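You operate a simulated robot arm through the tools that you are given. There is no shell and no other tool. Be economical: measure what you need, move in short steps, check, and stop when the job is done.

Carry out the task below with a simulated two-armed robot. There is one attempt and no reset: what you move stays moved.

TASK
Wipe up the spill on the worktop with the pink cloth and put it back.

It is judged by the outcome, as a careful person would: the job done as asked, and still so three seconds after it is handed in. It fails if anything else is knocked over, pushed out of place, dropped, spilled or broken. Flat cloth is picked up by pressing the open fingertips on it (5 to 10 N) and closing them slowly along it; thin cloth reads only 2 to 8 mm in the jaws.

THE ROBOT
Two 7-joint arms with two-finger parallel grippers on one trunk, on a base that drives. Base frame: it is fixed to the floor where the robot stands at the start and does not move with it; the origin is under the middle of the robot, x ahead of it, y to its left, z up; the surface under the hand at the start is at about z = 900. Readings come in mm, rad, newtons and seconds.
The left shoulder is at the start at [70, 134, 1226], the right one opposite. With the tool pointing down near the work surface each hand reaches from about 100 to 640 mm from the robot's upright axis, wherever it stands, measured 20 degrees to its own side. Payload 1.57 kg a hand.
The TCP of each hand is the grasp point between the finger pads, 30 mm short of the fingertips. In the tool frame z runs along the fingers and y along their closing line. Largest opening 80 mm; finger width 17, thickness 12; the body of the gripper, 40 by 82 mm, starts 80 mm behind the TCP.
Orientation is that of the tool frame in the base frame, as a unit quaternion [x, y, z, w]. With the fingers straight down and closing along the base's y, the tool's x points along the base's -x, its y along +y and its z along -z.

THE INTERFACE
- The arms move only by the tool nudge_tool. It takes "left_deltas", "right_deltas" or both (then of equal length, played together; a hand with none holds still); each is a list that holds one entry, the list of rows, each a list of 7 numbers: the turn, a rotation vector about the tool's x, y, z in rad, then the shift along the tool's x, y, z in mm, then the finger opening in mm, from 0 to 80. In form: [[[rx, ry, rz, x, y, z, jaw], ...]]. A call has 1 to 20 rows; each row is the pose to reach, as a shift and turn from the pose commanded when the call began, along the tool's axes at that moment. Rows are played at 5 a second. More than 50 mm and 0.15 rad between two rows, or a gripper value outside its range, and nothing of the call is played. A pose out of reach is approached as far as the arm can. The call stops where the force on the tool passes 40 N (or 10 N more than at its start, if that is more) or the arm is blocked; 0.2 s more then pass. Each finger travels about 153 mm/s and halts on what it meets, pressing with about 32 N; the grip force reading is that of the motor and also rises with nothing between the fingers. The clock runs only during rows and for 0.2 s after the last one: add rows that repeat a pose to give the fingers time. It gives the time, the measured TCP pose, the force on the tool (base axes), the opening and the grip force at its end, in the units of the frame above (readings bear some noise), with the torque about the TCP (base axes, N m) and any sound that the robot's microphone picked up, and new pictures: "views" is both (left out), scene, wrist or none (wrist: the cameras of the hands that moved).
- Cameras (640 x 400 px; columns grow to the right, rows downward): "scene" is now at [114.3, 45.2, 1436.7]; the picture's right is [0.57, -0.82, 0.00], its down [-0.61, -0.42, -0.67] and it looks along [0.55, 0.38, -0.74] (base axes); focal length 295 px, centre (320, 200). "left" rides on the left gripper at [72, 7, -122] in its tool frame; the picture's right is [-0.09, 1.00, 0.00], its down [-0.84, -0.08, -0.54] and it looks along [-0.54, -0.05, 0.84] (tool axes); focal length 238 px, centre (320, 200). "right" rides on the right gripper at [72, -7, -122] in its tool frame; the picture's right is [0.09, 1.00, 0.00], its down [-0.84, 0.08, -0.54] and it looks along [-0.54, 0.05, 0.84] (tool axes); focal length 238 px, centre (320, 200).
- move_column(by): slides the trunk up (or, below 0, down) by that many mm; the arms and the scene camera ride with it, the base frame stays. It gives what a move gives, with no picture.
- roll_base(legs): drives the robot by 1 to 6 legs, each [ahead, left, turn to the left] in mm, mm and rad, along the robot's own axes; the way and the turn of a leg run together, so that a leg with both is an arc; at most 1500 mm and 3.142 rad a leg. The arms and the cameras ride along, it lands a little off, and it stops where it bumps. It gives what a move gives, and a new picture of the scene camera.
- aim_head(pan, tilt): turns the head with the scene camera to pan (to the left, within 1.501 rad either way) and tilt (down, from -0.506 to 1.204), counted from straight ahead of the robot. It gives what a move gives, and a new picture of the scene camera.
- locate(camera, pixels): for up to 12 pixels [column, row] of the newest picture of that camera ("zoom" is the newest enlarged one), the place [x, y, z] in the base frame of the surface seen there, good to about 3 mm. It takes no simulated time.
- enlarge(camera, box): a new picture of the part [left, top, right, bottom] of that camera's present view, enlarged. It takes no simulated time.
- hand_in(): hands the job in; it is judged then, once.

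Work in short steps. Measure before you move; look again where a grasp or a placing could have gone wrong, and mend it. You have 80 turns and 260 pictures in all, those below and enlarged ones among them. Open the grippers and draw the arms clear of the work before you hand the job in, unless the task says otherwise; then end with one line.

The tools are called after ">>>" as name(argument=value, ...) on one line, values as JSON. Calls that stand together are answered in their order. nudge_tool: Moves the arms, as the interface text tells. Its arguments: {"type":"object","properties":{"left_deltas":{"type":"array","items":{"type":"array","items":{"type":"array","items":{"type":"number"}}}},"right_deltas":{"type":"array","items":{"type":"array","items":{"type":"array","items":{"type":"number"}}}},"views":{"type":"string","enum":["both","scene","wrist","none"]}},"required":[]} The other tools are called the same way: move_column (by) slides the trunk up or down; roll_base (legs) drives the base; aim_head (pan, tilt) turns the head that bears the scene camera; locate (camera, pixels) gives the place of the surface under pixels of a picture; enlarge (camera, box) takes an enlarged picture of a part of a camera's view; hand_in () hands the job in.

At the start:

```text
time_s: 0.0
left_tool_pos: [336.5, 420.2, 1156.9]
left_tool_rot: [0.0, 1.0, 0.0, -0.001]
left_force: [0.1, -1.0, 0.3]
left_ft_torque: [0.0, -0.01, 0.0]
left_width: 80.0
left_grip_force: 0.0
right_tool_pos: [389.7, 9.4, 1195.7]
right_tool_rot: [0.0, 1.0, 0.0, 0.0]
right_force: [0.0, 0.2, -0.2]
right_ft_torque: [0.0, 0.03, 0.02]
right_width: 79.9
right_grip_force: 0.0
trunk travel left (down, up): [-800.0, 140.0]
robot x, y, heading: [-0.2, -1.7, -0.003]
head pan, tilt: [0.604, 0.84]
```

scene: 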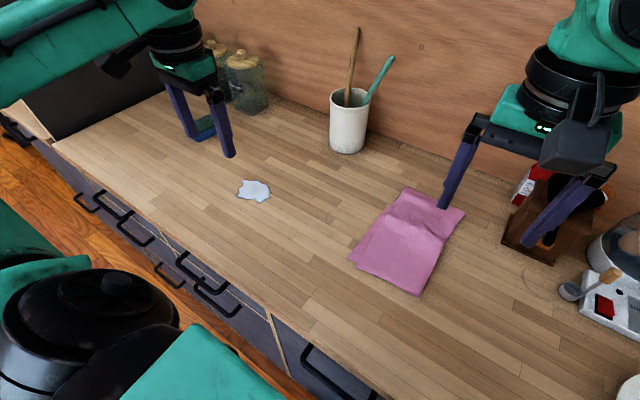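
right: 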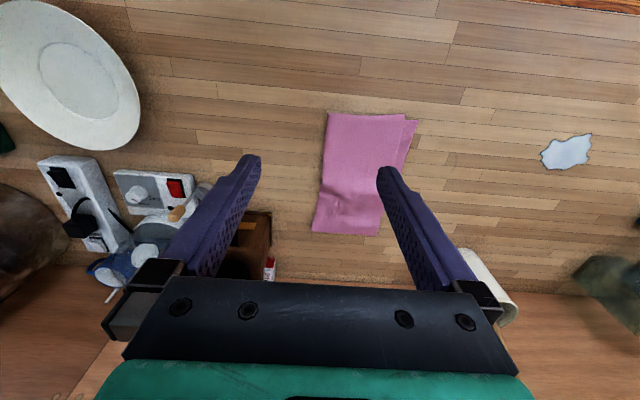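
left: 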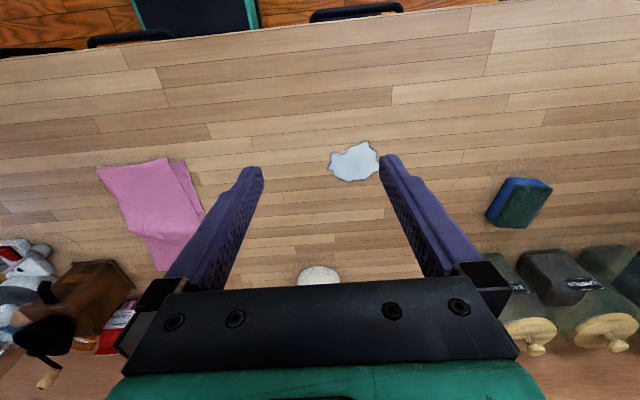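

The scene shows the pink cloth near (410,240) and the spill near (254,190). I measure the cloth's corners, a fold, and the spill outline.

>>> locate(camera="scene", pixels=[[404, 190], [464, 211], [419, 293], [350, 257], [405, 240], [425, 208], [238, 190], [270, 190], [254, 180], [254, 201], [347, 150], [520, 240]])

>>> enlarge(camera="scene", box=[330, 170, 490, 310])

>>> enlarge(camera="right", box=[290, 90, 450, 250])

```text
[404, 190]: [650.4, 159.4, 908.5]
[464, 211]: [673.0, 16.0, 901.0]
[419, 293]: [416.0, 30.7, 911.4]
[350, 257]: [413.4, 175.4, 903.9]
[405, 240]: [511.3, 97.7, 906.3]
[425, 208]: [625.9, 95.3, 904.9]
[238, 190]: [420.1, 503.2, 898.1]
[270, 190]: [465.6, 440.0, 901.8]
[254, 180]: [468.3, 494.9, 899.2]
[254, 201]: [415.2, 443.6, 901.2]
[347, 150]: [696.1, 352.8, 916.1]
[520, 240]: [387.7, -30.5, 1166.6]
```

```text
2.86 times, centred on (410, 240) of scene
```

zoom: 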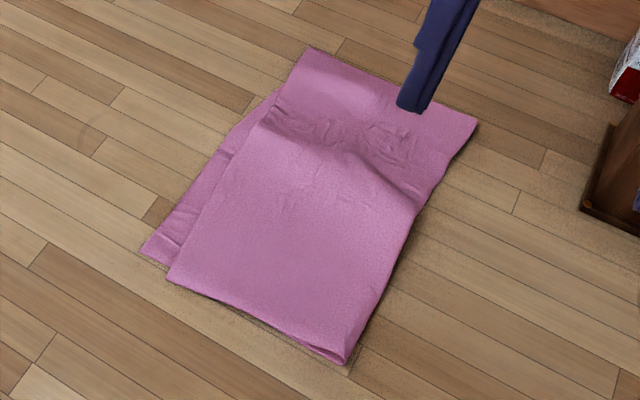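

```text
2.50 times, centred on (370, 170) of right
```

zoom: 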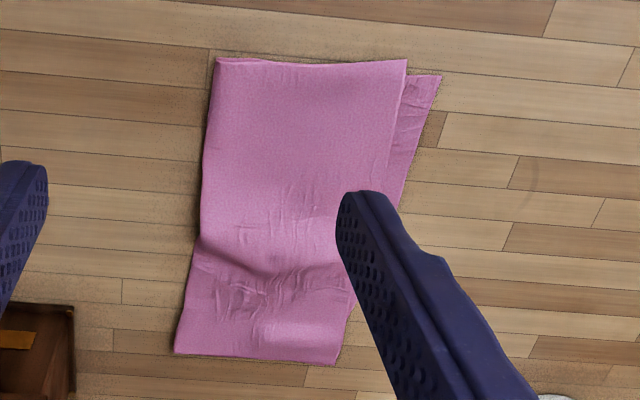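

The cloth lies flat at about x 413–670, y 20–175, and the spill is centred near (440, 472). I move the right hand aside to its right while the left hand goes above the cloth's middle.

>>> nudge_tool(left_deltas=[[[0, 0, 0, -18, -32, 12, 80], [0, 0, 0, -36, -64, 24, 80], [0, 0, 0, -55, -97, 36, 80], [0, 0, 0, -73, -129, 48, 80], [0, 0, 0, -92, -161, 60, 80], [0, 0, 0, -110, -194, 72, 80], [0, 0, 0, -128, -226, 84, 80], [0, 0, 0, -147, -258, 98, 80], [0, 0, 0, -165, -290, 112, 80], [0, 0, 0, -180, -321, 126, 80], [0, 0, 0, -180, -321, 126, 80]]], right_deltas=[[[0, 0, 0, 0, -45, 0, 80], [0, 0, 0, 0, -90, 0, 80], [0, 0, 0, 0, -135, 0, 80], [0, 0, 0, 0, -180, 0, 80], [0, 0, 0, 0, -225, 0, 80], [0, 0, 0, 0, -250, 0, 80], [0, 0, 0, 0, -250, 0, 80], [0, 0, 0, 0, -250, 0, 80], [0, 0, 0, 0, -250, 0, 80], [0, 0, 0, 0, -250, 0, 80], [0, 0, 0, 0, -250, 0, 80]]])

```text
time_s: 2.4
left_tool_pos: [520.3, 99.6, 1033.4]
left_tool_rot: [0.001, 1.0, 0.0, 0.0]
left_force: [0.5, 0.6, 0.8]
left_ft_torque: [-0.01, 0.0, 0.02]
left_width: 80.2
left_grip_force: 0.1
right_tool_pos: [390.3, -241.1, 1197.6]
right_tool_rot: [0.0, 1.0, 0.0, 0.0]
right_force: [0.2, 0.1, -0.6]
right_ft_torque: [-0.01, 0.01, 0.02]
right_width: 80.0
right_grip_force: 0.0
trunk travel left (down, up): [-800.0, 140.0]
robot x, y, heading: [-2.7, 3.5, -0.001]
head pan, tilt: [0.604, 0.84]
```

scene: 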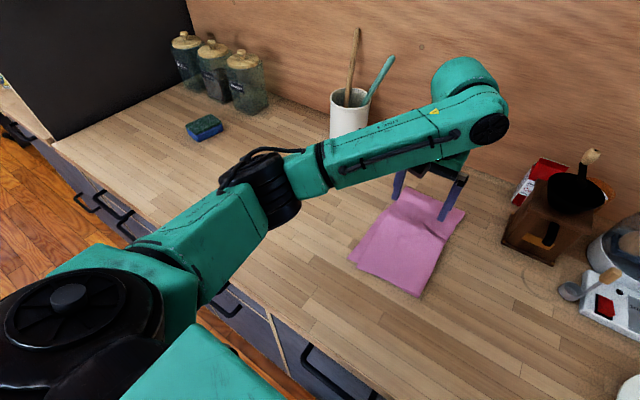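
right: 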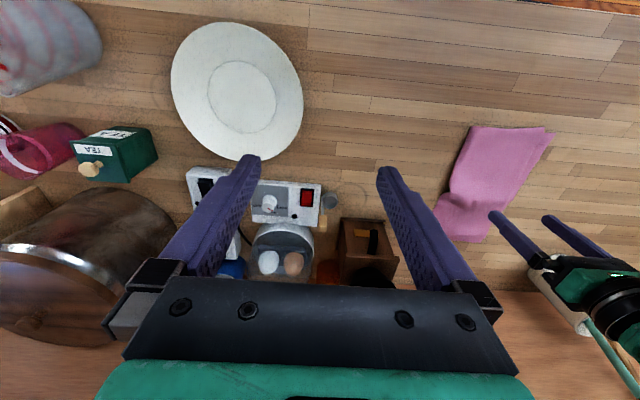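
left: 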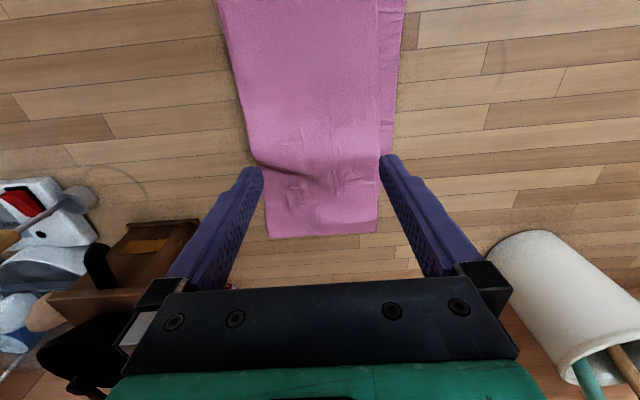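

The left hand is above the cloth's middle with both fingers over it. I lower it close to the cloth, then feel for contact.

>>> nudge_tool(left_deltas=[[[0, 0, 0, 0, 0, 40, 70], [0, 0, 0, 0, 0, 75, 70], [0, 0, 0, 0, 0, 92, 70], [0, 0, 0, 0, 0, 95, 70], [0, 0, 0, 0, 0, 97, 70], [0, 0, 0, 0, 0, 97, 70]]], views="wrist")

```text
time_s: 3.8
left_tool_pos: [518.5, 99.1, 934.7]
left_tool_rot: [0.0, 1.0, 0.0, 0.0]
left_force: [0.1, -0.5, -0.2]
left_ft_torque: [0.01, -0.01, -0.01]
left_width: 70.0
left_grip_force: 0.0
right_tool_pos: [389.9, -241.2, 1197.5]
right_tool_rot: [0.0, 1.0, -0.001, 0.0]
right_force: [0.2, -0.5, 0.4]
right_ft_torque: [-0.01, 0.01, -0.01]
right_width: 79.8
right_grip_force: 0.2
trunk travel left (down, up): [-800.0, 140.0]
robot x, y, heading: [-0.5, -0.7, -0.002]
head pan, tilt: [0.604, 0.84]
```

left: 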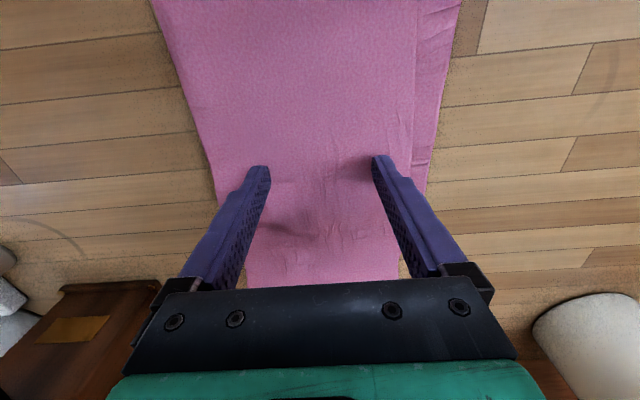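

No contact yet at TCP z 934.7. I go down in 1.5 mm steps.

>>> nudge_tool(left_deltas=[[[0, 0, 0, 0, 0, 1.5, 70], [0, 0, 0, 0, 0, 3, 70], [0, 0, 0, 0, 0, 4, 70], [0, 0, 0, 0, 0, 4, 70]]], views="none")

```text
time_s: 4.8
left_tool_pos: [518.7, 99.4, 932.6]
left_tool_rot: [0.0, 1.0, 0.0, 0.0]
left_force: [0.7, 0.3, 6.4]
left_ft_torque: [0.02, -0.03, -0.02]
left_width: 70.1
left_grip_force: 0.0
right_tool_pos: [389.7, -241.7, 1198.0]
right_tool_rot: [0.0, 1.0, 0.0, -0.001]
right_force: [-0.1, 0.6, 0.4]
right_ft_torque: [0.04, -0.01, 0.02]
right_width: 80.1
right_grip_force: 0.0
trunk travel left (down, up): [-800.0, 140.0]
robot x, y, heading: [-0.1, 3.1, 0.005]
head pan, tilt: [0.604, 0.84]
```

Pressing at 6.4 N, within 5–10 N. I close the fingers slowly along the cloth.

>>> nudge_tool(left_deltas=[[[0, 0, 0, 0, 0, 0, 64], [0, 0, 0, 0, 0, 0, 58], [0, 0, 0, 0, 0, 0, 52], [0, 0, 0, 0, 0, 0, 46], [0, 0, 0, 0, 0, 0, 40], [0, 0, 0, 0, 0, 0, 34], [0, 0, 0, 0, 0, 0, 28], [0, 0, 0, 0, 0, 0, 22], [0, 0, 0, 0, 0, 0, 16], [0, 0, 0, 0, 0, 0, 10], [0, 0, 0, 0, 0, 0, 5], [0, 0, 0, 0, 0, 0, 0], [0, 0, 0, 0, 0, 0, 0], [0, 0, 0, 0, 0, 0, 0]]])

```text
time_s: 7.8
left_tool_pos: [517.8, 99.7, 931.7]
left_tool_rot: [0.0, 1.0, 0.0, 0.002]
left_force: [0.7, 0.7, 6.8]
left_ft_torque: [-0.01, 0.01, -0.01]
left_width: 3.9
left_grip_force: 24.7
right_tool_pos: [389.8, -240.8, 1196.8]
right_tool_rot: [0.0, 1.0, 0.0, 0.001]
right_force: [0.1, 0.3, -0.9]
right_ft_torque: [-0.01, 0.01, 0.02]
right_width: 79.9
right_grip_force: 0.1
trunk travel left (down, up): [-800.0, 140.0]
robot x, y, heading: [1.2, -1.4, -0.005]
head pan, tilt: [0.604, 0.84]
```

scene: 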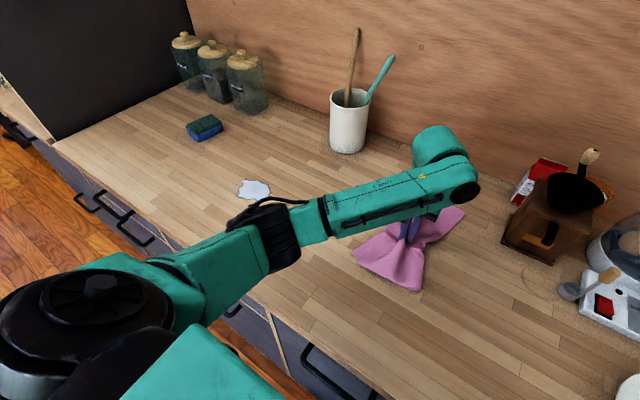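
left: 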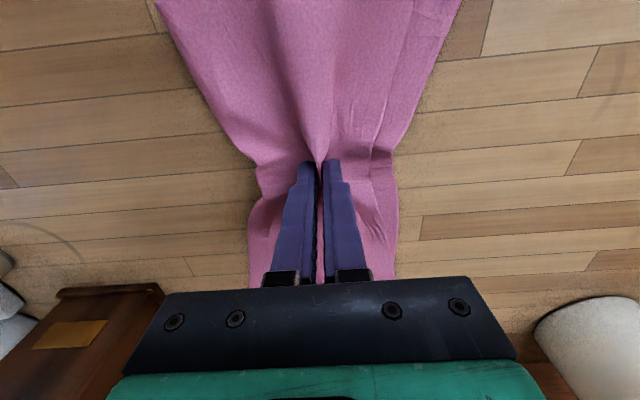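

The cloth is gripped (3.9 mm). I raise it slightly and drag it toward the spill, stopping short, and locate the sponge and jars.

>>> locate(camera="scene", pixels=[[205, 135], [190, 133], [221, 125], [248, 112], [238, 190], [270, 190], [254, 180], [254, 201]])

>>> nudge_tool(left_deltas=[[[0, 0, 0, 0, 0, -8, 0], [0, 0, 0, 0, 0, -20, 0], [0, 0, 0, 8, 25, -25, 0], [0, 0, 0, 16, 55, -25, 0], [0, 0, 0, 24, 85, -25, 0], [0, 0, 0, 32, 115, -25, 0], [0, 0, 0, 40, 145, -25, 0], [0, 0, 0, 48, 175, -25, 0], [0, 0, 0, 54, 205, -25, 0], [0, 0, 0, 60, 230, -25, 0], [0, 0, 0, 60, 230, -25, 0]]])

```text
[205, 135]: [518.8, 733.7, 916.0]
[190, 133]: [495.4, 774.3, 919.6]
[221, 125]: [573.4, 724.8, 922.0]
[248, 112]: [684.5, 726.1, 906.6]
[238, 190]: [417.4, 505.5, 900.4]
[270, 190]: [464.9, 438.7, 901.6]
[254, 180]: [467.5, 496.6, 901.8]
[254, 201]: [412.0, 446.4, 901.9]
```

```text
time_s: 10.2
left_tool_pos: [457.5, 328.2, 955.5]
left_tool_rot: [0.0, 1.0, 0.001, 0.0]
left_force: [0.1, -0.7, -1.1]
left_ft_torque: [0.0, 0.05, 0.01]
left_width: 3.6
left_grip_force: 24.3
right_tool_pos: [390.4, -241.1, 1196.7]
right_tool_rot: [0.0, 1.0, 0.0, 0.0]
right_force: [-0.1, -0.5, -1.0]
right_ft_torque: [0.01, -0.01, -0.01]
right_width: 79.9
right_grip_force: 0.0
trunk travel left (down, up): [-800.0, 140.0]
robot x, y, heading: [-1.6, 1.1, 0.001]
head pan, tilt: [0.604, 0.84]
```

scene: 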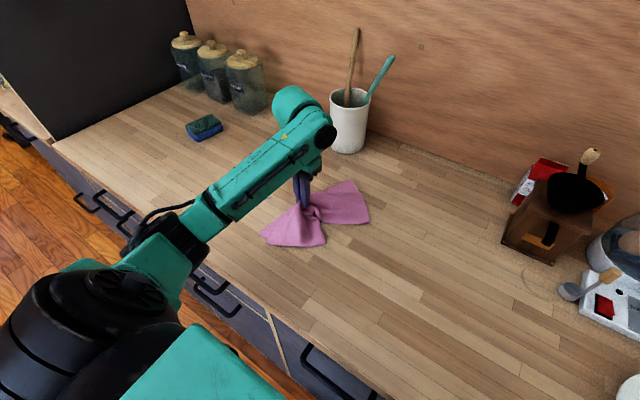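
left: 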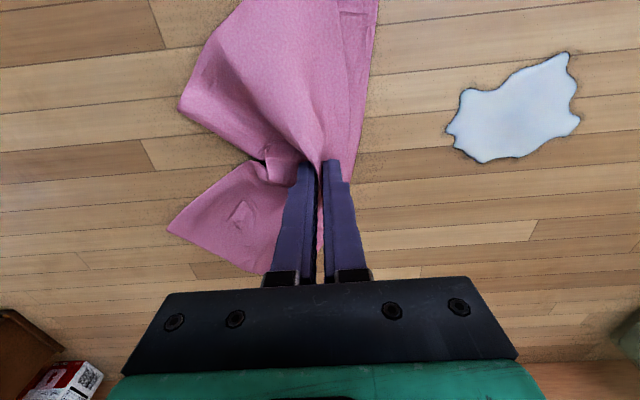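

The cloth trails well. I get the precise spill outline from the left camera (445–580, 50–163).

>>> locate(camera="left", pixels=[[446, 130], [462, 90], [482, 162], [520, 157], [578, 120], [576, 92], [565, 52], [515, 110]])

```text
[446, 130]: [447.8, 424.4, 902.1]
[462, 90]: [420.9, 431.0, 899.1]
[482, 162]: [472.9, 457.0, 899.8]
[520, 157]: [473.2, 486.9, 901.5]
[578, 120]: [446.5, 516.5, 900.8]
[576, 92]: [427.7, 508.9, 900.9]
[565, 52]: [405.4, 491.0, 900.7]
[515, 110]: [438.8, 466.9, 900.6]
```

Spill spans x 403–475, y 424–518. I move to just short of it and lower until the bunched cloth presses on the top.

>>> nudge_tool(left_deltas=[[[0, 0, 0, 0, 30, 0, 0], [0, 0, 0, 0, 60, 5, 0], [0, 0, 0, 0, 62, 13, 0], [0, 0, 0, 0, 65, 18, 0], [0, 0, 0, 0, 65, 21, 0], [0, 0, 0, 0, 65, 23, 0], [0, 0, 0, 0, 65, 23, 0]]], views="wrist")

```text
time_s: 11.8
left_tool_pos: [457.6, 394.1, 934.3]
left_tool_rot: [-0.001, 1.0, 0.0, 0.001]
left_force: [-0.6, 0.6, 8.4]
left_ft_torque: [-0.03, 0.03, -0.02]
left_width: 3.6
left_grip_force: 25.1
right_tool_pos: [389.9, -240.9, 1197.1]
right_tool_rot: [-0.001, 1.0, 0.0, 0.001]
right_force: [0.1, 0.3, -0.1]
right_ft_torque: [-0.02, -0.02, 0.01]
right_width: 80.0
right_grip_force: 0.2
trunk travel left (down, up): [-800.0, 140.0]
robot x, y, heading: [1.2, 0.5, 0.001]
head pan, tilt: [0.604, 0.84]
```

left: 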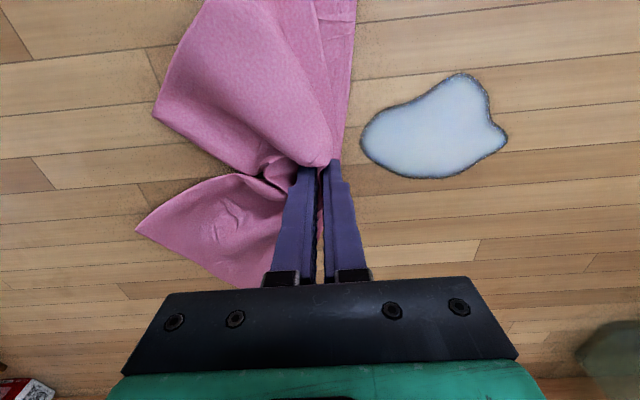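

Pressing at 8.4 N with cloth beneath. I wipe with back-and-forth strokes in y at several x positions.

>>> nudge_tool(left_deltas=[[[0, 0, 0, -5, 25, 0, 0], [0, 0, 0, -5, 50, 0, 0], [0, 0, 0, -5, 75, 0, 0], [0, 0, 0, -5, 100, 0, 0], [0, 0, 0, -5, 125, 0, 0], [0, 0, 0, 15, 125, 0, 0], [0, 0, 0, 15, 100, 0, 0], [0, 0, 0, 15, 75, 0, 0], [0, 0, 0, 15, 50, 0, 0], [0, 0, 0, 15, 25, 0, 0], [0, 0, 0, 15, 5, 0, 0], [0, 0, 0, 35, 20, 0, 0], [0, 0, 0, 35, 45, 0, 0], [0, 0, 0, 35, 70, 0, 0], [0, 0, 0, 35, 95, 0, 0], [0, 0, 0, 35, 125, 0, 0], [0, 0, 0, 35, 125, 0, 0]]])

```text
time_s: 15.4
left_tool_pos: [423.6, 519.7, 933.2]
left_tool_rot: [0.0, 1.0, 0.0, 0.0]
left_force: [-0.2, -2.7, 8.4]
left_ft_torque: [-0.06, 0.01, 0.0]
left_width: 3.5
left_grip_force: 24.9
right_tool_pos: [388.4, -243.4, 1197.5]
right_tool_rot: [0.0, 1.0, 0.002, 0.0]
right_force: [-0.5, 0.3, -1.2]
right_ft_torque: [-0.02, 0.03, 0.02]
right_width: 79.9
right_grip_force: 0.1
trunk travel left (down, up): [-800.0, 140.0]
robot x, y, heading: [0.1, -1.0, -0.004]
head pan, tilt: [0.604, 0.84]
```

scene: 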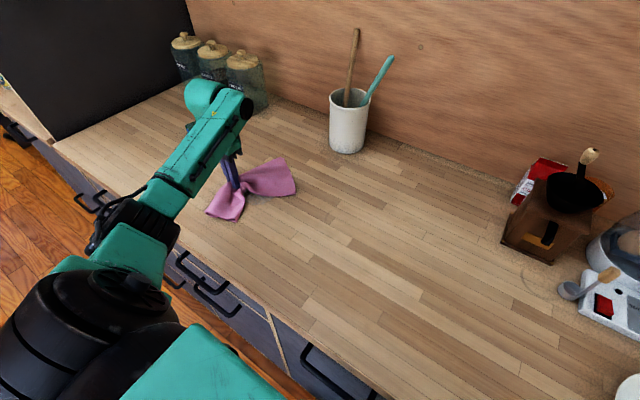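
left: 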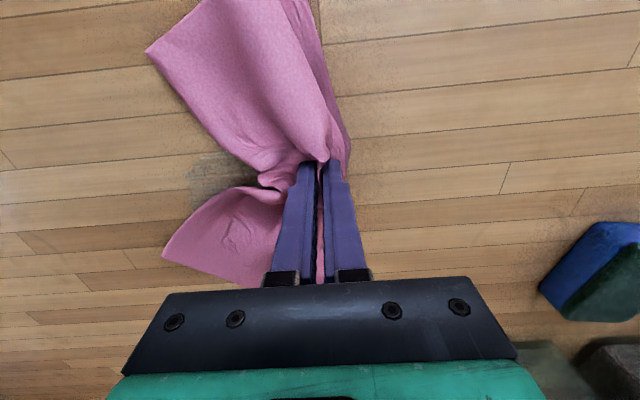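

Most is gone; a faint film shows near (215,175) in the left view. I look closer and measure it.

>>> enlarge(camera="left", box=[140, 110, 300, 230])

>>> locate(camera="left", pixels=[[190, 170], [215, 155], [200, 200], [245, 178]])

```text
3.33 times, centred on (220, 170) of left
```

zoom: 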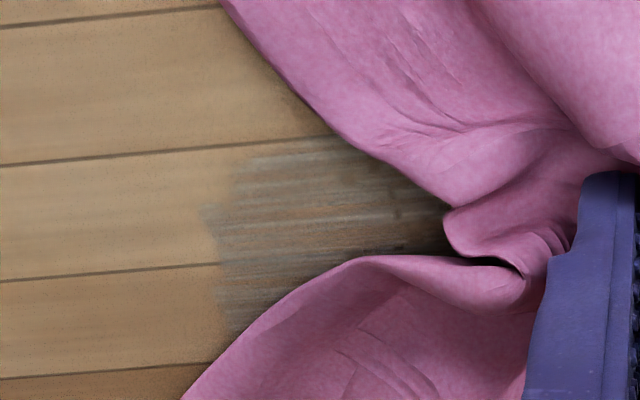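

```text
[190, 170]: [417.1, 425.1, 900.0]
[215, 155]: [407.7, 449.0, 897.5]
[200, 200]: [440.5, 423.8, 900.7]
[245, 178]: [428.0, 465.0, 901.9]
```

A wet film remains around x 405–445, y 424–470+. I make more closely spaced strokes over the whole area, pressing 0.7 mm harder.

>>> nudge_tool(left_deltas=[[[0, 0, 0, 10, -20, 0.7, 0], [0, 0, 0, 10, -45, 0.7, 0], [0, 0, 0, 10, -70, 0.7, 0], [0, 0, 0, 10, -95, 0.7, 0], [0, 0, 0, 10, -115, 0.7, 0], [0, 0, 0, 22, -115, 0.7, 0], [0, 0, 0, 22, -90, 0.7, 0], [0, 0, 0, 22, -65, 0.7, 0], [0, 0, 0, 22, -40, 0.7, 0], [0, 0, 0, 22, -10, 0.7, 0], [0, 0, 0, -5, -10, 0.7, 0], [0, 0, 0, -5, -40, 0.7, 0], [0, 0, 0, -5, -65, 0.7, 0], [0, 0, 0, -5, -90, 0.7, 0], [0, 0, 0, -5, -115, 0.7, 0], [0, 0, 0, -20, -115, 0.7, 0], [0, 0, 0, -20, -90, 0.7, 0], [0, 0, 0, -20, -60, 0.7, 0], [0, 0, 0, -20, -30, 0.7, 0], [0, 0, 0, -20, 0, 0.7, 0]]], views="wrist")

>>> nudge_tool(left_deltas=[[[0, 0, 0, -15, 0, 0, 0], [0, 0, 0, -15, -25, 0, 0], [0, 0, 0, -15, -55, 0, 0], [0, 0, 0, -15, -85, 0, 0], [0, 0, 0, -15, -115, 0, 0], [0, 0, 0, -28, -115, 0, 0], [0, 0, 0, -28, -85, 0, 0], [0, 0, 0, -28, -55, 0, 0], [0, 0, 0, -28, -25, 0, 0], [0, 0, 0, -28, 0, 0, 0], [0, 0, 0, -28, 20, 0, 0], [0, 0, 0, 0, 20, 0, 0], [0, 0, 0, 0, 20, 0, 0]]], views="both")

```text
time_s: 19.6
left_tool_pos: [443.1, 518.2, 932.4]
left_tool_rot: [-0.001, 1.0, 0.001, 0.002]
left_force: [1.7, -4.7, 9.3]
left_ft_torque: [-0.1, -0.01, -0.04]
left_width: 3.4
left_grip_force: 24.4
right_tool_pos: [388.5, -241.9, 1197.5]
right_tool_rot: [0.0, 1.0, 0.001, 0.0]
right_force: [0.0, 0.0, 0.0]
right_ft_torque: [-0.02, -0.03, 0.02]
right_width: 80.1
right_grip_force: 0.1
trunk travel left (down, up): [-800.0, 140.0]
robot x, y, heading: [-1.5, 0.4, -0.0]
head pan, tilt: [0.604, 0.84]
```

left: 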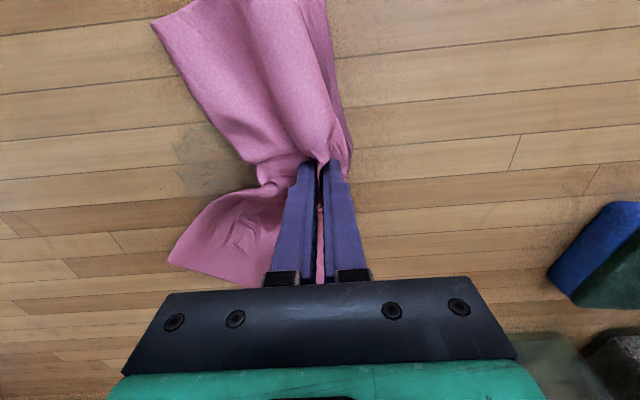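

```text
time_s: 22.4
left_tool_pos: [443.3, 538.2, 933.9]
left_tool_rot: [0.0, 1.0, 0.0, -0.001]
left_force: [-1.3, -0.8, 5.1]
left_ft_torque: [0.0, 0.05, -0.01]
left_width: 3.4
left_grip_force: 23.8
right_tool_pos: [389.0, -241.7, 1197.5]
right_tool_rot: [0.001, 1.0, 0.001, 0.0]
right_force: [-0.1, -0.3, -0.8]
right_ft_torque: [-0.02, 0.0, -0.02]
right_width: 80.0
right_grip_force: 0.0
trunk travel left (down, up): [-800.0, 140.0]
robot x, y, heading: [0.7, 1.2, -0.001]
head pan, tilt: [0.604, 0.84]
```

scene: 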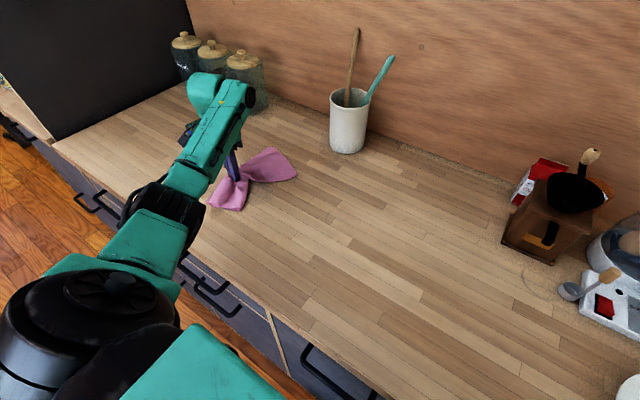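
left: 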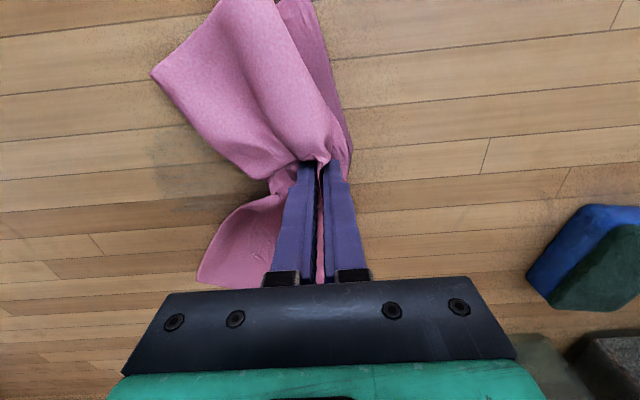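

The film is much fainter. I lift the cloth off and move toward −y to see the whole spill area.

>>> nudge_tool(left_deltas=[[[0, 0, 0, 0, -10, -30, 0], [0, 0, 0, 0, -40, -60, 0], [0, 0, 0, 0, -75, -90, 0], [0, 0, 0, 0, -110, -110, 0], [0, 0, 0, 0, -150, -120, 0], [0, 0, 0, 0, -190, -120, 0], [0, 0, 0, 0, -190, -120, 0]]])

>>> enlarge(camera="scene", box=[180, 140, 340, 240])

>>> enlarge(camera="left", box=[340, 40, 580, 190])

```text
time_s: 24.0
left_tool_pos: [443.4, 346.8, 1051.9]
left_tool_rot: [-0.001, 1.0, -0.001, 0.0]
left_force: [-0.6, 0.8, 0.0]
left_ft_torque: [-0.01, -0.02, 0.04]
left_width: 3.5
left_grip_force: 24.8
right_tool_pos: [391.0, -240.9, 1197.4]
right_tool_rot: [-0.001, 1.0, 0.001, 0.0]
right_force: [-0.4, 0.0, -0.1]
right_ft_torque: [0.01, -0.02, -0.01]
right_width: 79.8
right_grip_force: 0.2
trunk travel left (down, up): [-800.0, 140.0]
robot x, y, heading: [1.8, 1.8, 0.0]
head pan, tilt: [0.604, 0.84]
```

scene: 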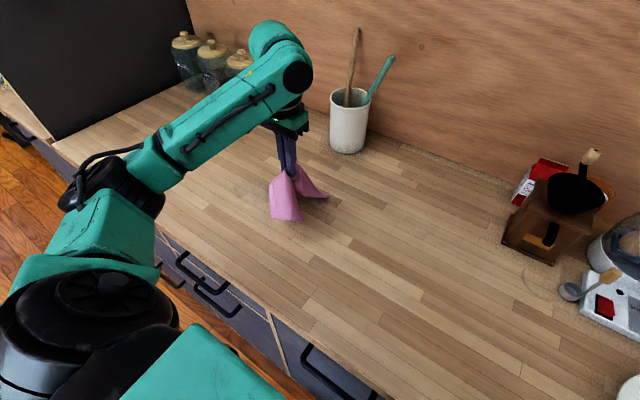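
left: 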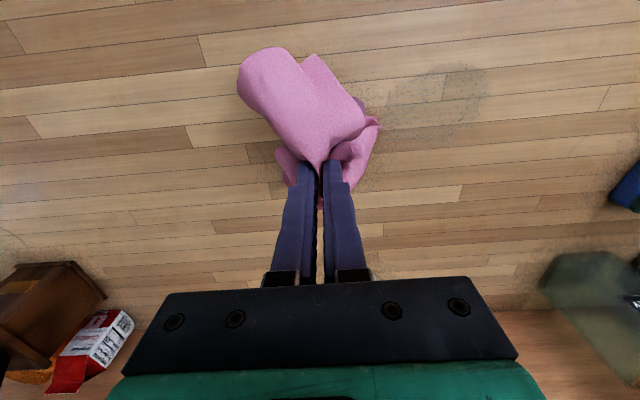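

```text
4.00 times, centred on (260, 190) of scene
```

zoom: 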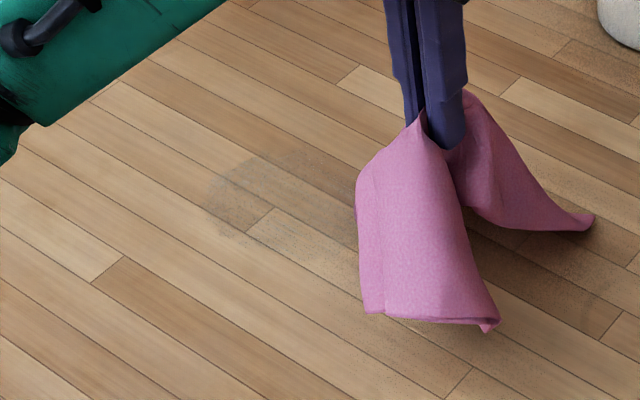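

```text
2.67 times, centred on (460, 115) of left
```

zoom: 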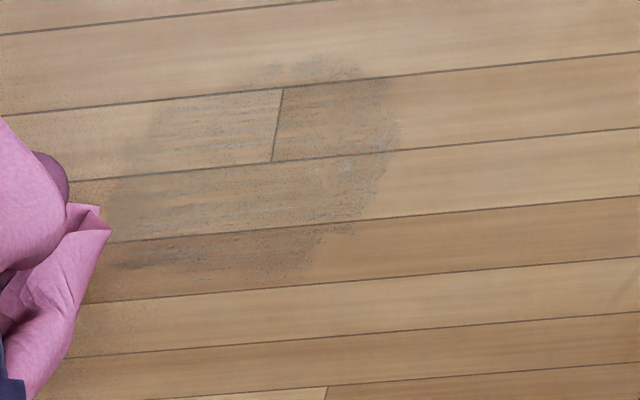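

A dim film is still left over the old spill area. I measure its edges to wipe it again.

>>> locate(camera="zoom", pixels=[[115, 220], [160, 110], [310, 60], [395, 120], [340, 230], [280, 270], [130, 260]])

```text
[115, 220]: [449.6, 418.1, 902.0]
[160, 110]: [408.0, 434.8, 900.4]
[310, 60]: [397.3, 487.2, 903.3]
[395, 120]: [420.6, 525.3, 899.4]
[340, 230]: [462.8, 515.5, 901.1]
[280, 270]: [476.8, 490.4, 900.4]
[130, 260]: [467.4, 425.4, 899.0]
```

Film spans x 397–477, y 418–525. I lower the cloth at the −y side of it and start strokes from x 472.

>>> nudge_tool(left_deltas=[[[0, 0, 0, -10, 0, 40, 0], [0, 0, 0, -20, 10, 75, 0], [0, 0, 0, -30, 30, 100, 0], [0, 0, 0, -30, 50, 112, 0], [0, 0, 0, -30, 60, 119.5, 0], [0, 0, 0, -30, 85, 119.5, 0], [0, 0, 0, -30, 115, 119.5, 0], [0, 0, 0, -30, 150, 119.5, 0], [0, 0, 0, -30, 185, 119.5, 0], [0, 0, 0, -18, 185, 119.5, 0], [0, 0, 0, -18, 150, 119.5, 0], [0, 0, 0, -18, 115, 119.5, 0], [0, 0, 0, -18, 85, 119.5, 0], [0, 0, 0, -18, 60, 119.5, 0], [0, 0, 0, -6, 60, 119.5, 0], [0, 0, 0, -6, 85, 119.5, 0], [0, 0, 0, -6, 115, 119.5, 0], [0, 0, 0, -6, 150, 119.5, 0], [0, 0, 0, -6, 185, 119.5, 0]]], views="wrist")

>>> nudge_tool(left_deltas=[[[0, 0, 0, 12, 0, 0.5, 0], [0, 0, 0, 12, -35, 0.5, 0], [0, 0, 0, 12, -70, 0.5, 0], [0, 0, 0, 12, -100, 0.5, 0], [0, 0, 0, 12, -125, 0.5, 0], [0, 0, 0, 24, -125, 0.5, 0], [0, 0, 0, 24, -100, 0.5, 0], [0, 0, 0, 24, -70, 0.5, 0], [0, 0, 0, 24, -35, 0.5, 0], [0, 0, 0, 24, 0, 0.5, 0], [0, 0, 0, 36, 0, 0.5, 0], [0, 0, 0, 36, -35, 0.5, 0], [0, 0, 0, 36, -70, 0.5, 0], [0, 0, 0, 36, -100, 0.5, 0], [0, 0, 0, 36, -125, 0.5, 0], [0, 0, 0, 46, -125, 0.5, 0], [0, 0, 0, 46, -90, 0.5, 0], [0, 0, 0, 46, -50, 0.5, 0], [0, 0, 0, 46, -10, 0.5, 0]]], views="wrist")

```text
time_s: 27.3
left_tool_pos: [450.3, 408.7, 936.6]
left_tool_rot: [0.004, 1.0, -0.002, 0.007]
left_force: [-1.5, -4.5, 22.2]
left_ft_torque: [-0.27, -0.08, -0.03]
left_width: 3.9
left_grip_force: 25.0
right_tool_pos: [387.5, -245.4, 1197.3]
right_tool_rot: [0.001, 1.0, 0.001, 0.001]
right_force: [0.1, 1.0, -0.6]
right_ft_torque: [-0.01, 0.01, 0.0]
right_width: 79.8
right_grip_force: 0.0
trunk travel left (down, up): [-800.0, 140.0]
robot x, y, heading: [-2.2, -0.4, 0.001]
head pan, tilt: [0.604, 0.84]
stopped in row 16 (left hand): the force on the tool passed its limit at 43 N (the readings are from after the stop); the commanded pose is now the measured one
```

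left: 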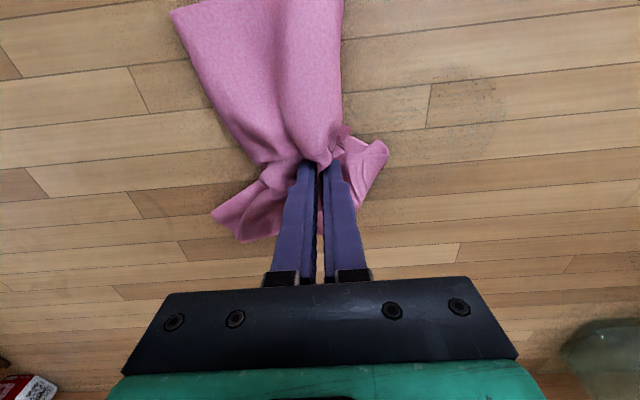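

```text
time_s: 28.5
left_tool_pos: [436.5, 293.7, 936.2]
left_tool_rot: [0.0, 1.0, -0.001, 0.01]
left_force: [-5.8, 1.1, 21.3]
left_ft_torque: [-0.1, 0.01, -0.03]
left_width: 3.8
left_grip_force: 24.9
right_tool_pos: [388.3, -242.5, 1197.1]
right_tool_rot: [0.0, 1.0, 0.0, 0.001]
right_force: [0.7, 0.0, 0.3]
right_ft_torque: [0.02, 0.01, -0.02]
right_width: 79.9
right_grip_force: 0.1
trunk travel left (down, up): [-800.0, 140.0]
robot x, y, heading: [1.8, -1.6, 0.004]
head pan, tilt: [0.604, 0.84]
stopped in row 5 (left hand): the force on the tool passed its limit at 41 N (the readings are from after the stop); the commanded pose is now the measured one
```

left: 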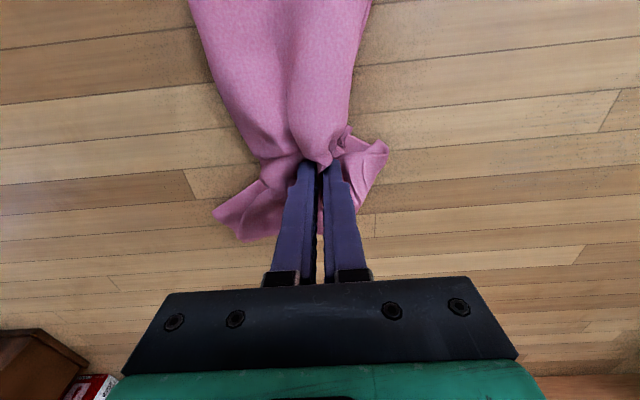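

The bunch under the fingers is now thicker, so the force limit stopped both calls. I rise about 1.7 mm and go back over the film with strokes at lower force.

>>> nudge_tool(left_deltas=[[[0, 0, 0, 0, 20, -4, 0], [0, 0, 0, 0, 60, -4, 0], [0, 0, 0, 0, 100, -4, 0], [0, 0, 0, 5, 115, -1.7, 0], [0, 0, 0, 5, 145, -1.7, 0], [0, 0, 0, 5, 175, -1.7, 0], [0, 0, 0, 5, 205, -1.7, 0], [0, 0, 0, 5, 240, -1.7, 0], [0, 0, 0, 5, 240, -1.7, 0]]], views="wrist")

```text
time_s: 30.5
left_tool_pos: [435.5, 533.5, 936.8]
left_tool_rot: [0.002, 1.0, -0.001, 0.008]
left_force: [1.0, -1.5, 16.3]
left_ft_torque: [-0.14, -0.14, 0.0]
left_width: 3.6
left_grip_force: 24.1
right_tool_pos: [388.5, -243.8, 1197.0]
right_tool_rot: [0.001, 1.0, 0.001, 0.001]
right_force: [0.0, -0.1, 0.4]
right_ft_torque: [0.02, -0.03, 0.01]
right_width: 80.0
right_grip_force: 0.0
trunk travel left (down, up): [-800.0, 140.0]
robot x, y, heading: [-1.2, 0.6, -0.0]
head pan, tilt: [0.604, 0.84]
```

left: 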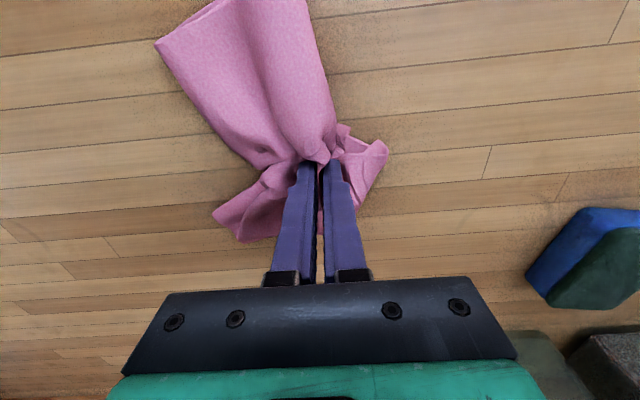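

Force is 16 N and steady. More strokes at different x, going −y and +y.

>>> nudge_tool(left_deltas=[[[0, 0, 0, 15, 0, -0.5, 0], [0, 0, 0, 15, -30, -0.5, 0], [0, 0, 0, 15, -60, -0.5, 0], [0, 0, 0, 15, -90, -0.5, 0], [0, 0, 0, 15, -125, -0.5, 0], [0, 0, 0, 28, -125, -0.5, 0], [0, 0, 0, 28, -95, -0.5, 0], [0, 0, 0, 28, -65, -0.5, 0], [0, 0, 0, 28, -35, -0.5, 0], [0, 0, 0, 28, -5, -0.5, 0]]], views="wrist")

```text
time_s: 32.7
left_tool_pos: [405.6, 526.6, 938.5]
left_tool_rot: [0.002, 1.0, 0.0, 0.008]
left_force: [0.5, -4.9, 19.5]
left_ft_torque: [-0.28, -0.15, -0.03]
left_width: 3.8
left_grip_force: 24.8
right_tool_pos: [387.4, -243.7, 1198.5]
right_tool_rot: [0.0, 1.0, 0.003, 0.001]
right_force: [-0.5, 0.5, -0.8]
right_ft_torque: [-0.02, 0.02, 0.03]
right_width: 79.9
right_grip_force: 0.1
trunk travel left (down, up): [-800.0, 140.0]
robot x, y, heading: [-1.0, -0.6, -0.001]
head pan, tilt: [0.604, 0.84]
```

left: 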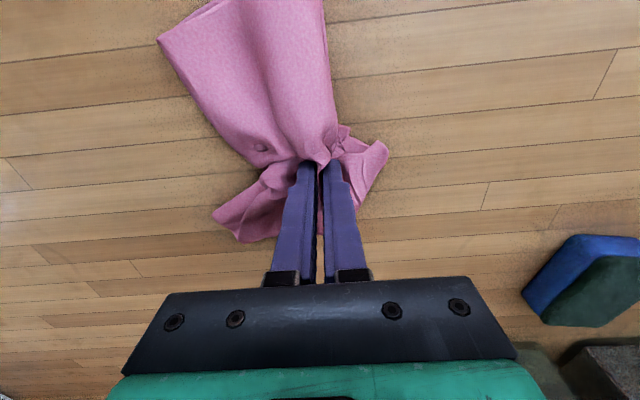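

Now the far-x side (x 445–470), then I lift toward −y and inspect.

>>> nudge_tool(left_deltas=[[[0, 0, 0, -20, 0, -0.5, 0], [0, 0, 0, -45, 0, -0.5, 0], [0, 0, 0, -45, -35, -0.5, 0], [0, 0, 0, -45, -70, -0.5, 0], [0, 0, 0, -45, -100, -0.5, 0], [0, 0, 0, -45, -125, -0.5, 0], [0, 0, 0, -60, -125, -0.5, 0], [0, 0, 0, -60, -95, -0.5, 0], [0, 0, 0, -60, -65, -0.5, 0], [0, 0, 0, -60, -30, -0.5, 0], [0, 0, 0, -60, 0, -0.5, 0], [0, 0, 0, -40, -30, -40, 0], [0, 0, 0, -40, -70, -65, 0], [0, 0, 0, -40, -110, -85, 0], [0, 0, 0, -40, -150, -105, 0], [0, 0, 0, -40, -195, -115, 0], [0, 0, 0, -40, -195, -115, 0]]])

>>> enlarge(camera="left", box=[340, 40, 580, 190])

```text
refused: row 12 steps farther than a row can; nothing moved
```

```text
2.67 times, centred on (460, 115) of left
```

zoom: 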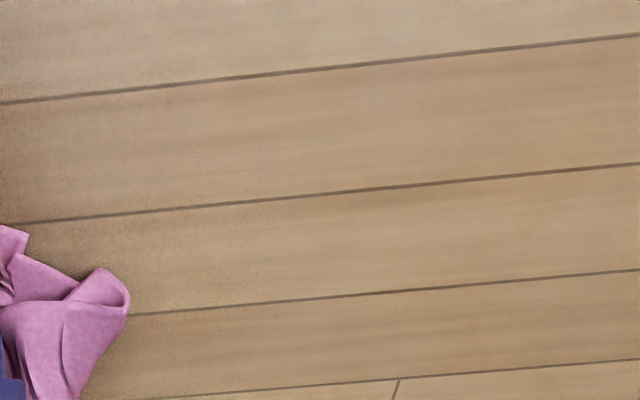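

One row stepped too far; I repeat with a gentler lift.

>>> nudge_tool(left_deltas=[[[0, 0, 0, -20, 0, -0.5, 0], [0, 0, 0, -45, 0, -0.5, 0], [0, 0, 0, -45, -35, -0.5, 0], [0, 0, 0, -45, -70, -0.5, 0], [0, 0, 0, -45, -100, -0.5, 0], [0, 0, 0, -45, -125, -0.5, 0], [0, 0, 0, -60, -125, -0.5, 0], [0, 0, 0, -60, -95, -0.5, 0], [0, 0, 0, -60, -65, -0.5, 0], [0, 0, 0, -60, -30, -0.5, 0], [0, 0, 0, -60, 0, -0.5, 0], [0, 0, 0, -50, -10, -30, 0], [0, 0, 0, -40, -40, -60, 0], [0, 0, 0, -40, -75, -85, 0], [0, 0, 0, -40, -115, -105, 0], [0, 0, 0, -40, -155, -115, 0], [0, 0, 0, -40, -195, -115, 0], [0, 0, 0, -40, -195, -115, 0]]])

>>> enlarge(camera="left", box=[340, 40, 580, 190])

```text
time_s: 36.5
left_tool_pos: [444.7, 334.5, 1050.9]
left_tool_rot: [0.001, 1.0, -0.004, 0.006]
left_force: [-0.4, 0.7, 0.7]
left_ft_torque: [-0.01, 0.0, -0.03]
left_width: 3.5
left_grip_force: 23.9
right_tool_pos: [390.7, -240.7, 1197.3]
right_tool_rot: [0.0, 1.0, 0.0, 0.0]
right_force: [-0.2, -1.1, 0.0]
right_ft_torque: [0.0, 0.02, 0.02]
right_width: 80.0
right_grip_force: 0.1
trunk travel left (down, up): [-800.0, 140.0]
robot x, y, heading: [-0.3, -0.4, 0.0]
head pan, tilt: [0.604, 0.84]
```

scene: 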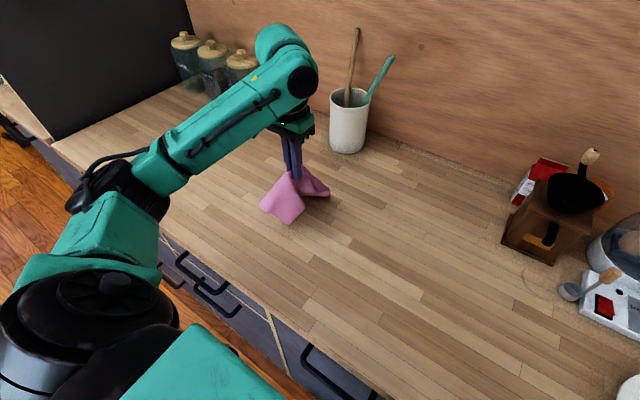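
left: 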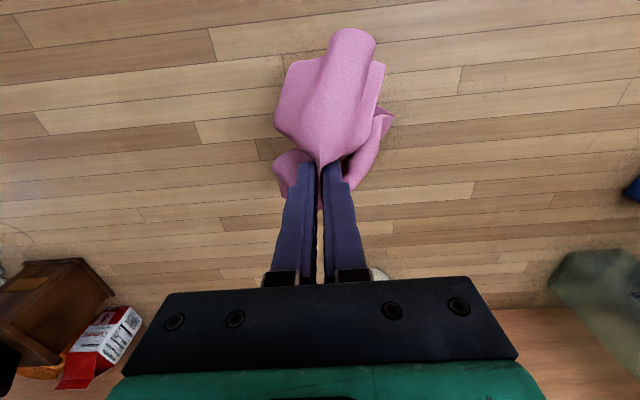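

```text
2.67 times, centred on (460, 115) of left
```

zoom: 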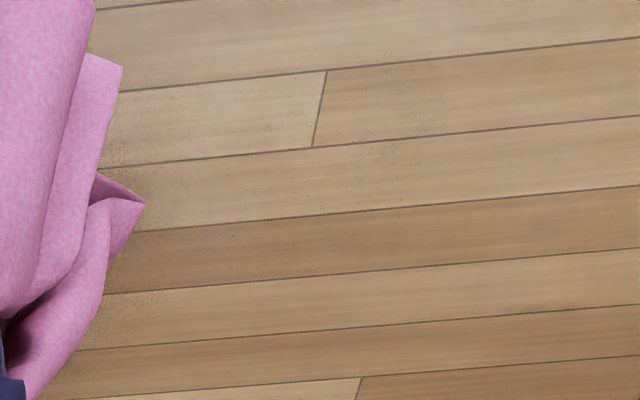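

Nearly clean; only faint specks. One more full pass for safety, lowering the cloth trailing, at z ≈ 937.5.

>>> nudge_tool(left_deltas=[[[0, 0, 0, -10, 0, 40, 0], [0, 0, 0, -20, 20, 75, 0], [0, 0, 0, -22, 45, 100, 0], [0, 0, 0, -22, 70, 112, 0], [0, 0, 0, -22, 100, 113, 0], [0, 0, 0, -22, 130, 113, 0], [0, 0, 0, -22, 160, 113, 0], [0, 0, 0, -22, 195, 113, 0], [0, 0, 0, -8, 195, 113, 0], [0, 0, 0, -8, 160, 113, 0], [0, 0, 0, -8, 130, 113, 0], [0, 0, 0, -8, 100, 113, 0], [0, 0, 0, -8, 75, 113, 0], [0, 0, 0, 6, 75, 113, 0], [0, 0, 0, 6, 100, 113, 0], [0, 0, 0, 6, 130, 113, 0], [0, 0, 0, 6, 160, 113, 0], [0, 0, 0, 6, 195, 113, 0]]], views="wrist")

```text
time_s: 40.3
left_tool_pos: [440.1, 529.2, 938.4]
left_tool_rot: [0.001, 1.0, -0.003, 0.007]
left_force: [0.8, -1.8, 7.5]
left_ft_torque: [-0.12, 0.03, 0.0]
left_width: 3.9
left_grip_force: 24.4
right_tool_pos: [389.5, -241.3, 1198.2]
right_tool_rot: [0.0, 1.0, 0.0, 0.0]
right_force: [-0.7, -0.3, -0.6]
right_ft_torque: [-0.01, -0.03, 0.04]
right_width: 80.1
right_grip_force: 0.0
trunk travel left (down, up): [-800.0, 140.0]
robot x, y, heading: [-1.4, -1.7, -0.002]
head pan, tilt: [0.604, 0.84]
```

left: 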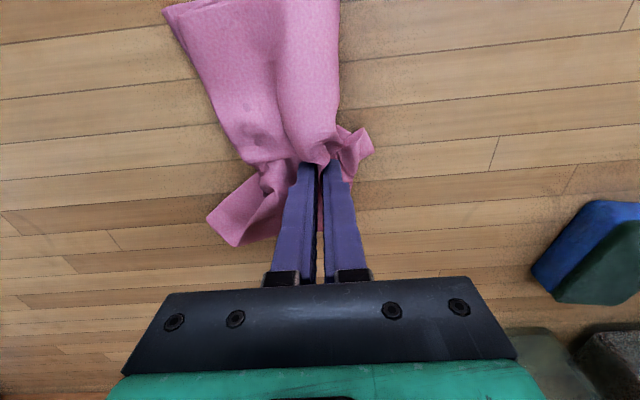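

Strokes over the near-x part, then lift toward −y and look.

>>> nudge_tool(left_deltas=[[[0, 0, 0, 12, 0, 0.5, 0], [0, 0, 0, 12, -35, 0.5, 0], [0, 0, 0, 12, -65, 0.5, 0], [0, 0, 0, 12, -95, 0.5, 0], [0, 0, 0, 12, -120, 0.5, 0], [0, 0, 0, 25, -120, 0.5, 0], [0, 0, 0, 25, -90, 0.5, 0], [0, 0, 0, 25, -60, 0.5, 0], [0, 0, 0, 25, -30, 0.5, 0], [0, 0, 0, 25, 0, 0.5, 0], [0, 0, 0, 36, 0, 0.5, 0], [0, 0, 0, 36, -35, 0.5, 0], [0, 0, 0, 36, -65, 0.5, 0], [0, 0, 0, 36, -95, 0.5, 0], [0, 0, 0, 25, -115, -30, 0], [0, 0, 0, 0, -145, -60, 0], [0, 0, 0, -20, -175, -85, 0], [0, 0, 0, -40, -210, -110, 0], [0, 0, 0, -40, -210, -115, 0]]])

>>> enlarge(camera="left", box=[340, 20, 580, 170])

```text
time_s: 44.3
left_tool_pos: [479.3, 322.8, 1051.8]
left_tool_rot: [0.001, 1.0, -0.003, 0.006]
left_force: [0.0, 0.8, -0.1]
left_ft_torque: [0.03, 0.0, 0.02]
left_width: 3.5
left_grip_force: 24.7
right_tool_pos: [389.2, -239.9, 1198.0]
right_tool_rot: [-0.001, 1.0, 0.0, 0.001]
right_force: [-0.1, -0.3, -0.1]
right_ft_torque: [-0.02, -0.03, 0.01]
right_width: 80.0
right_grip_force: 0.0
trunk travel left (down, up): [-800.0, 140.0]
robot x, y, heading: [-0.5, 4.0, -0.002]
head pan, tilt: [0.604, 0.84]
```

scene: 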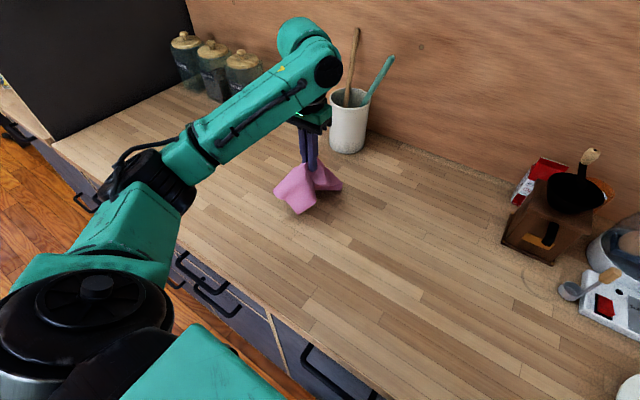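
left: 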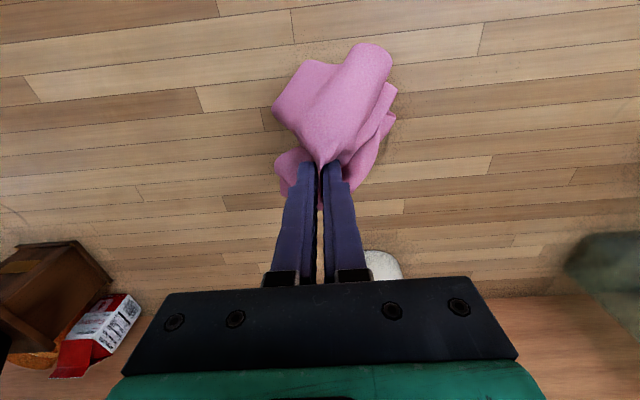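

```text
2.67 times, centred on (460, 95) of left
```

zoom: 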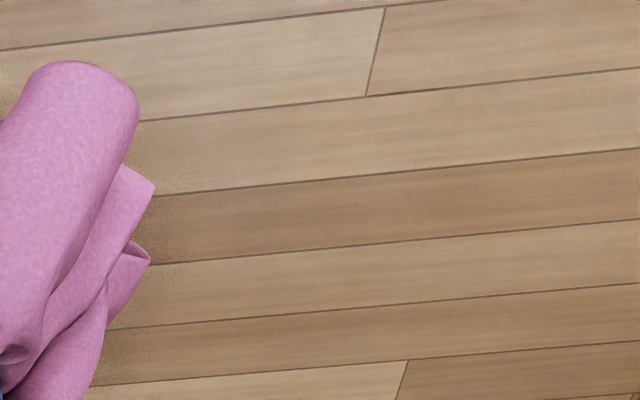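

The worktop is clean. I carry the cloth back above its original place (≈525, 98), clear of the cup and grinder.

>>> nudge_tool(left_deltas=[[[0, 0, 0, -8, -38, -10, 0], [0, 0, 0, -16, -76, -15, 0], [0, 0, 0, -24, -114, -15, 0], [0, 0, 0, -32, -152, -15, 0], [0, 0, 0, -40, -190, -15, 0], [0, 0, 0, -48, -225, -10, 0], [0, 0, 0, -48, -225, 30, 0], [0, 0, 0, -48, -225, 30, 0]]])

```text
time_s: 46.1
left_tool_pos: [525.9, 94.7, 1025.0]
left_tool_rot: [0.002, 1.0, -0.003, 0.006]
left_force: [-0.4, -0.8, 0.1]
left_ft_torque: [0.01, -0.02, 0.04]
left_width: 3.7
left_grip_force: 24.7
right_tool_pos: [389.8, -240.5, 1196.7]
right_tool_rot: [0.001, 1.0, 0.0, -0.001]
right_force: [0.6, 1.0, 0.3]
right_ft_torque: [-0.02, 0.04, 0.02]
right_width: 80.0
right_grip_force: 0.1
trunk travel left (down, up): [-800.0, 140.0]
robot x, y, heading: [1.7, 1.4, 0.001]
head pan, tilt: [0.604, 0.84]
```

scene: 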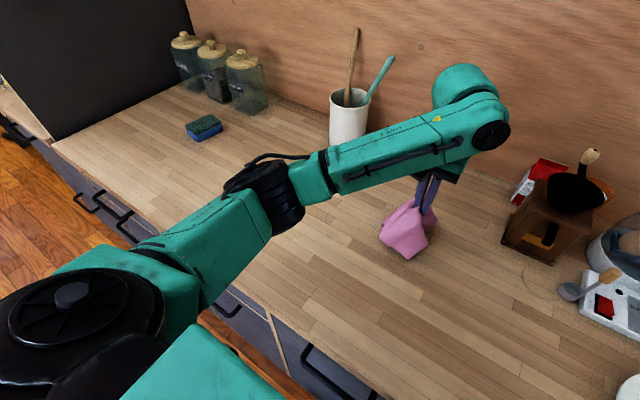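
left: 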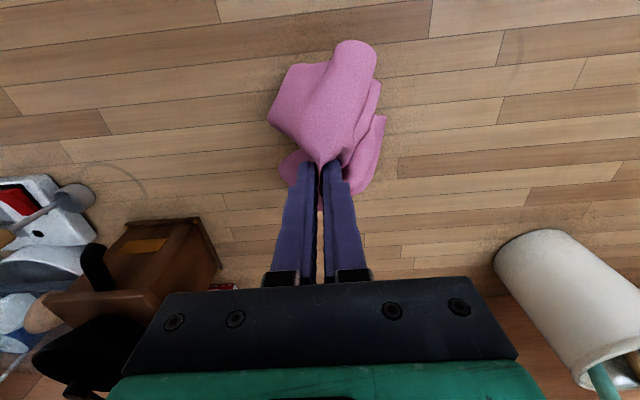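

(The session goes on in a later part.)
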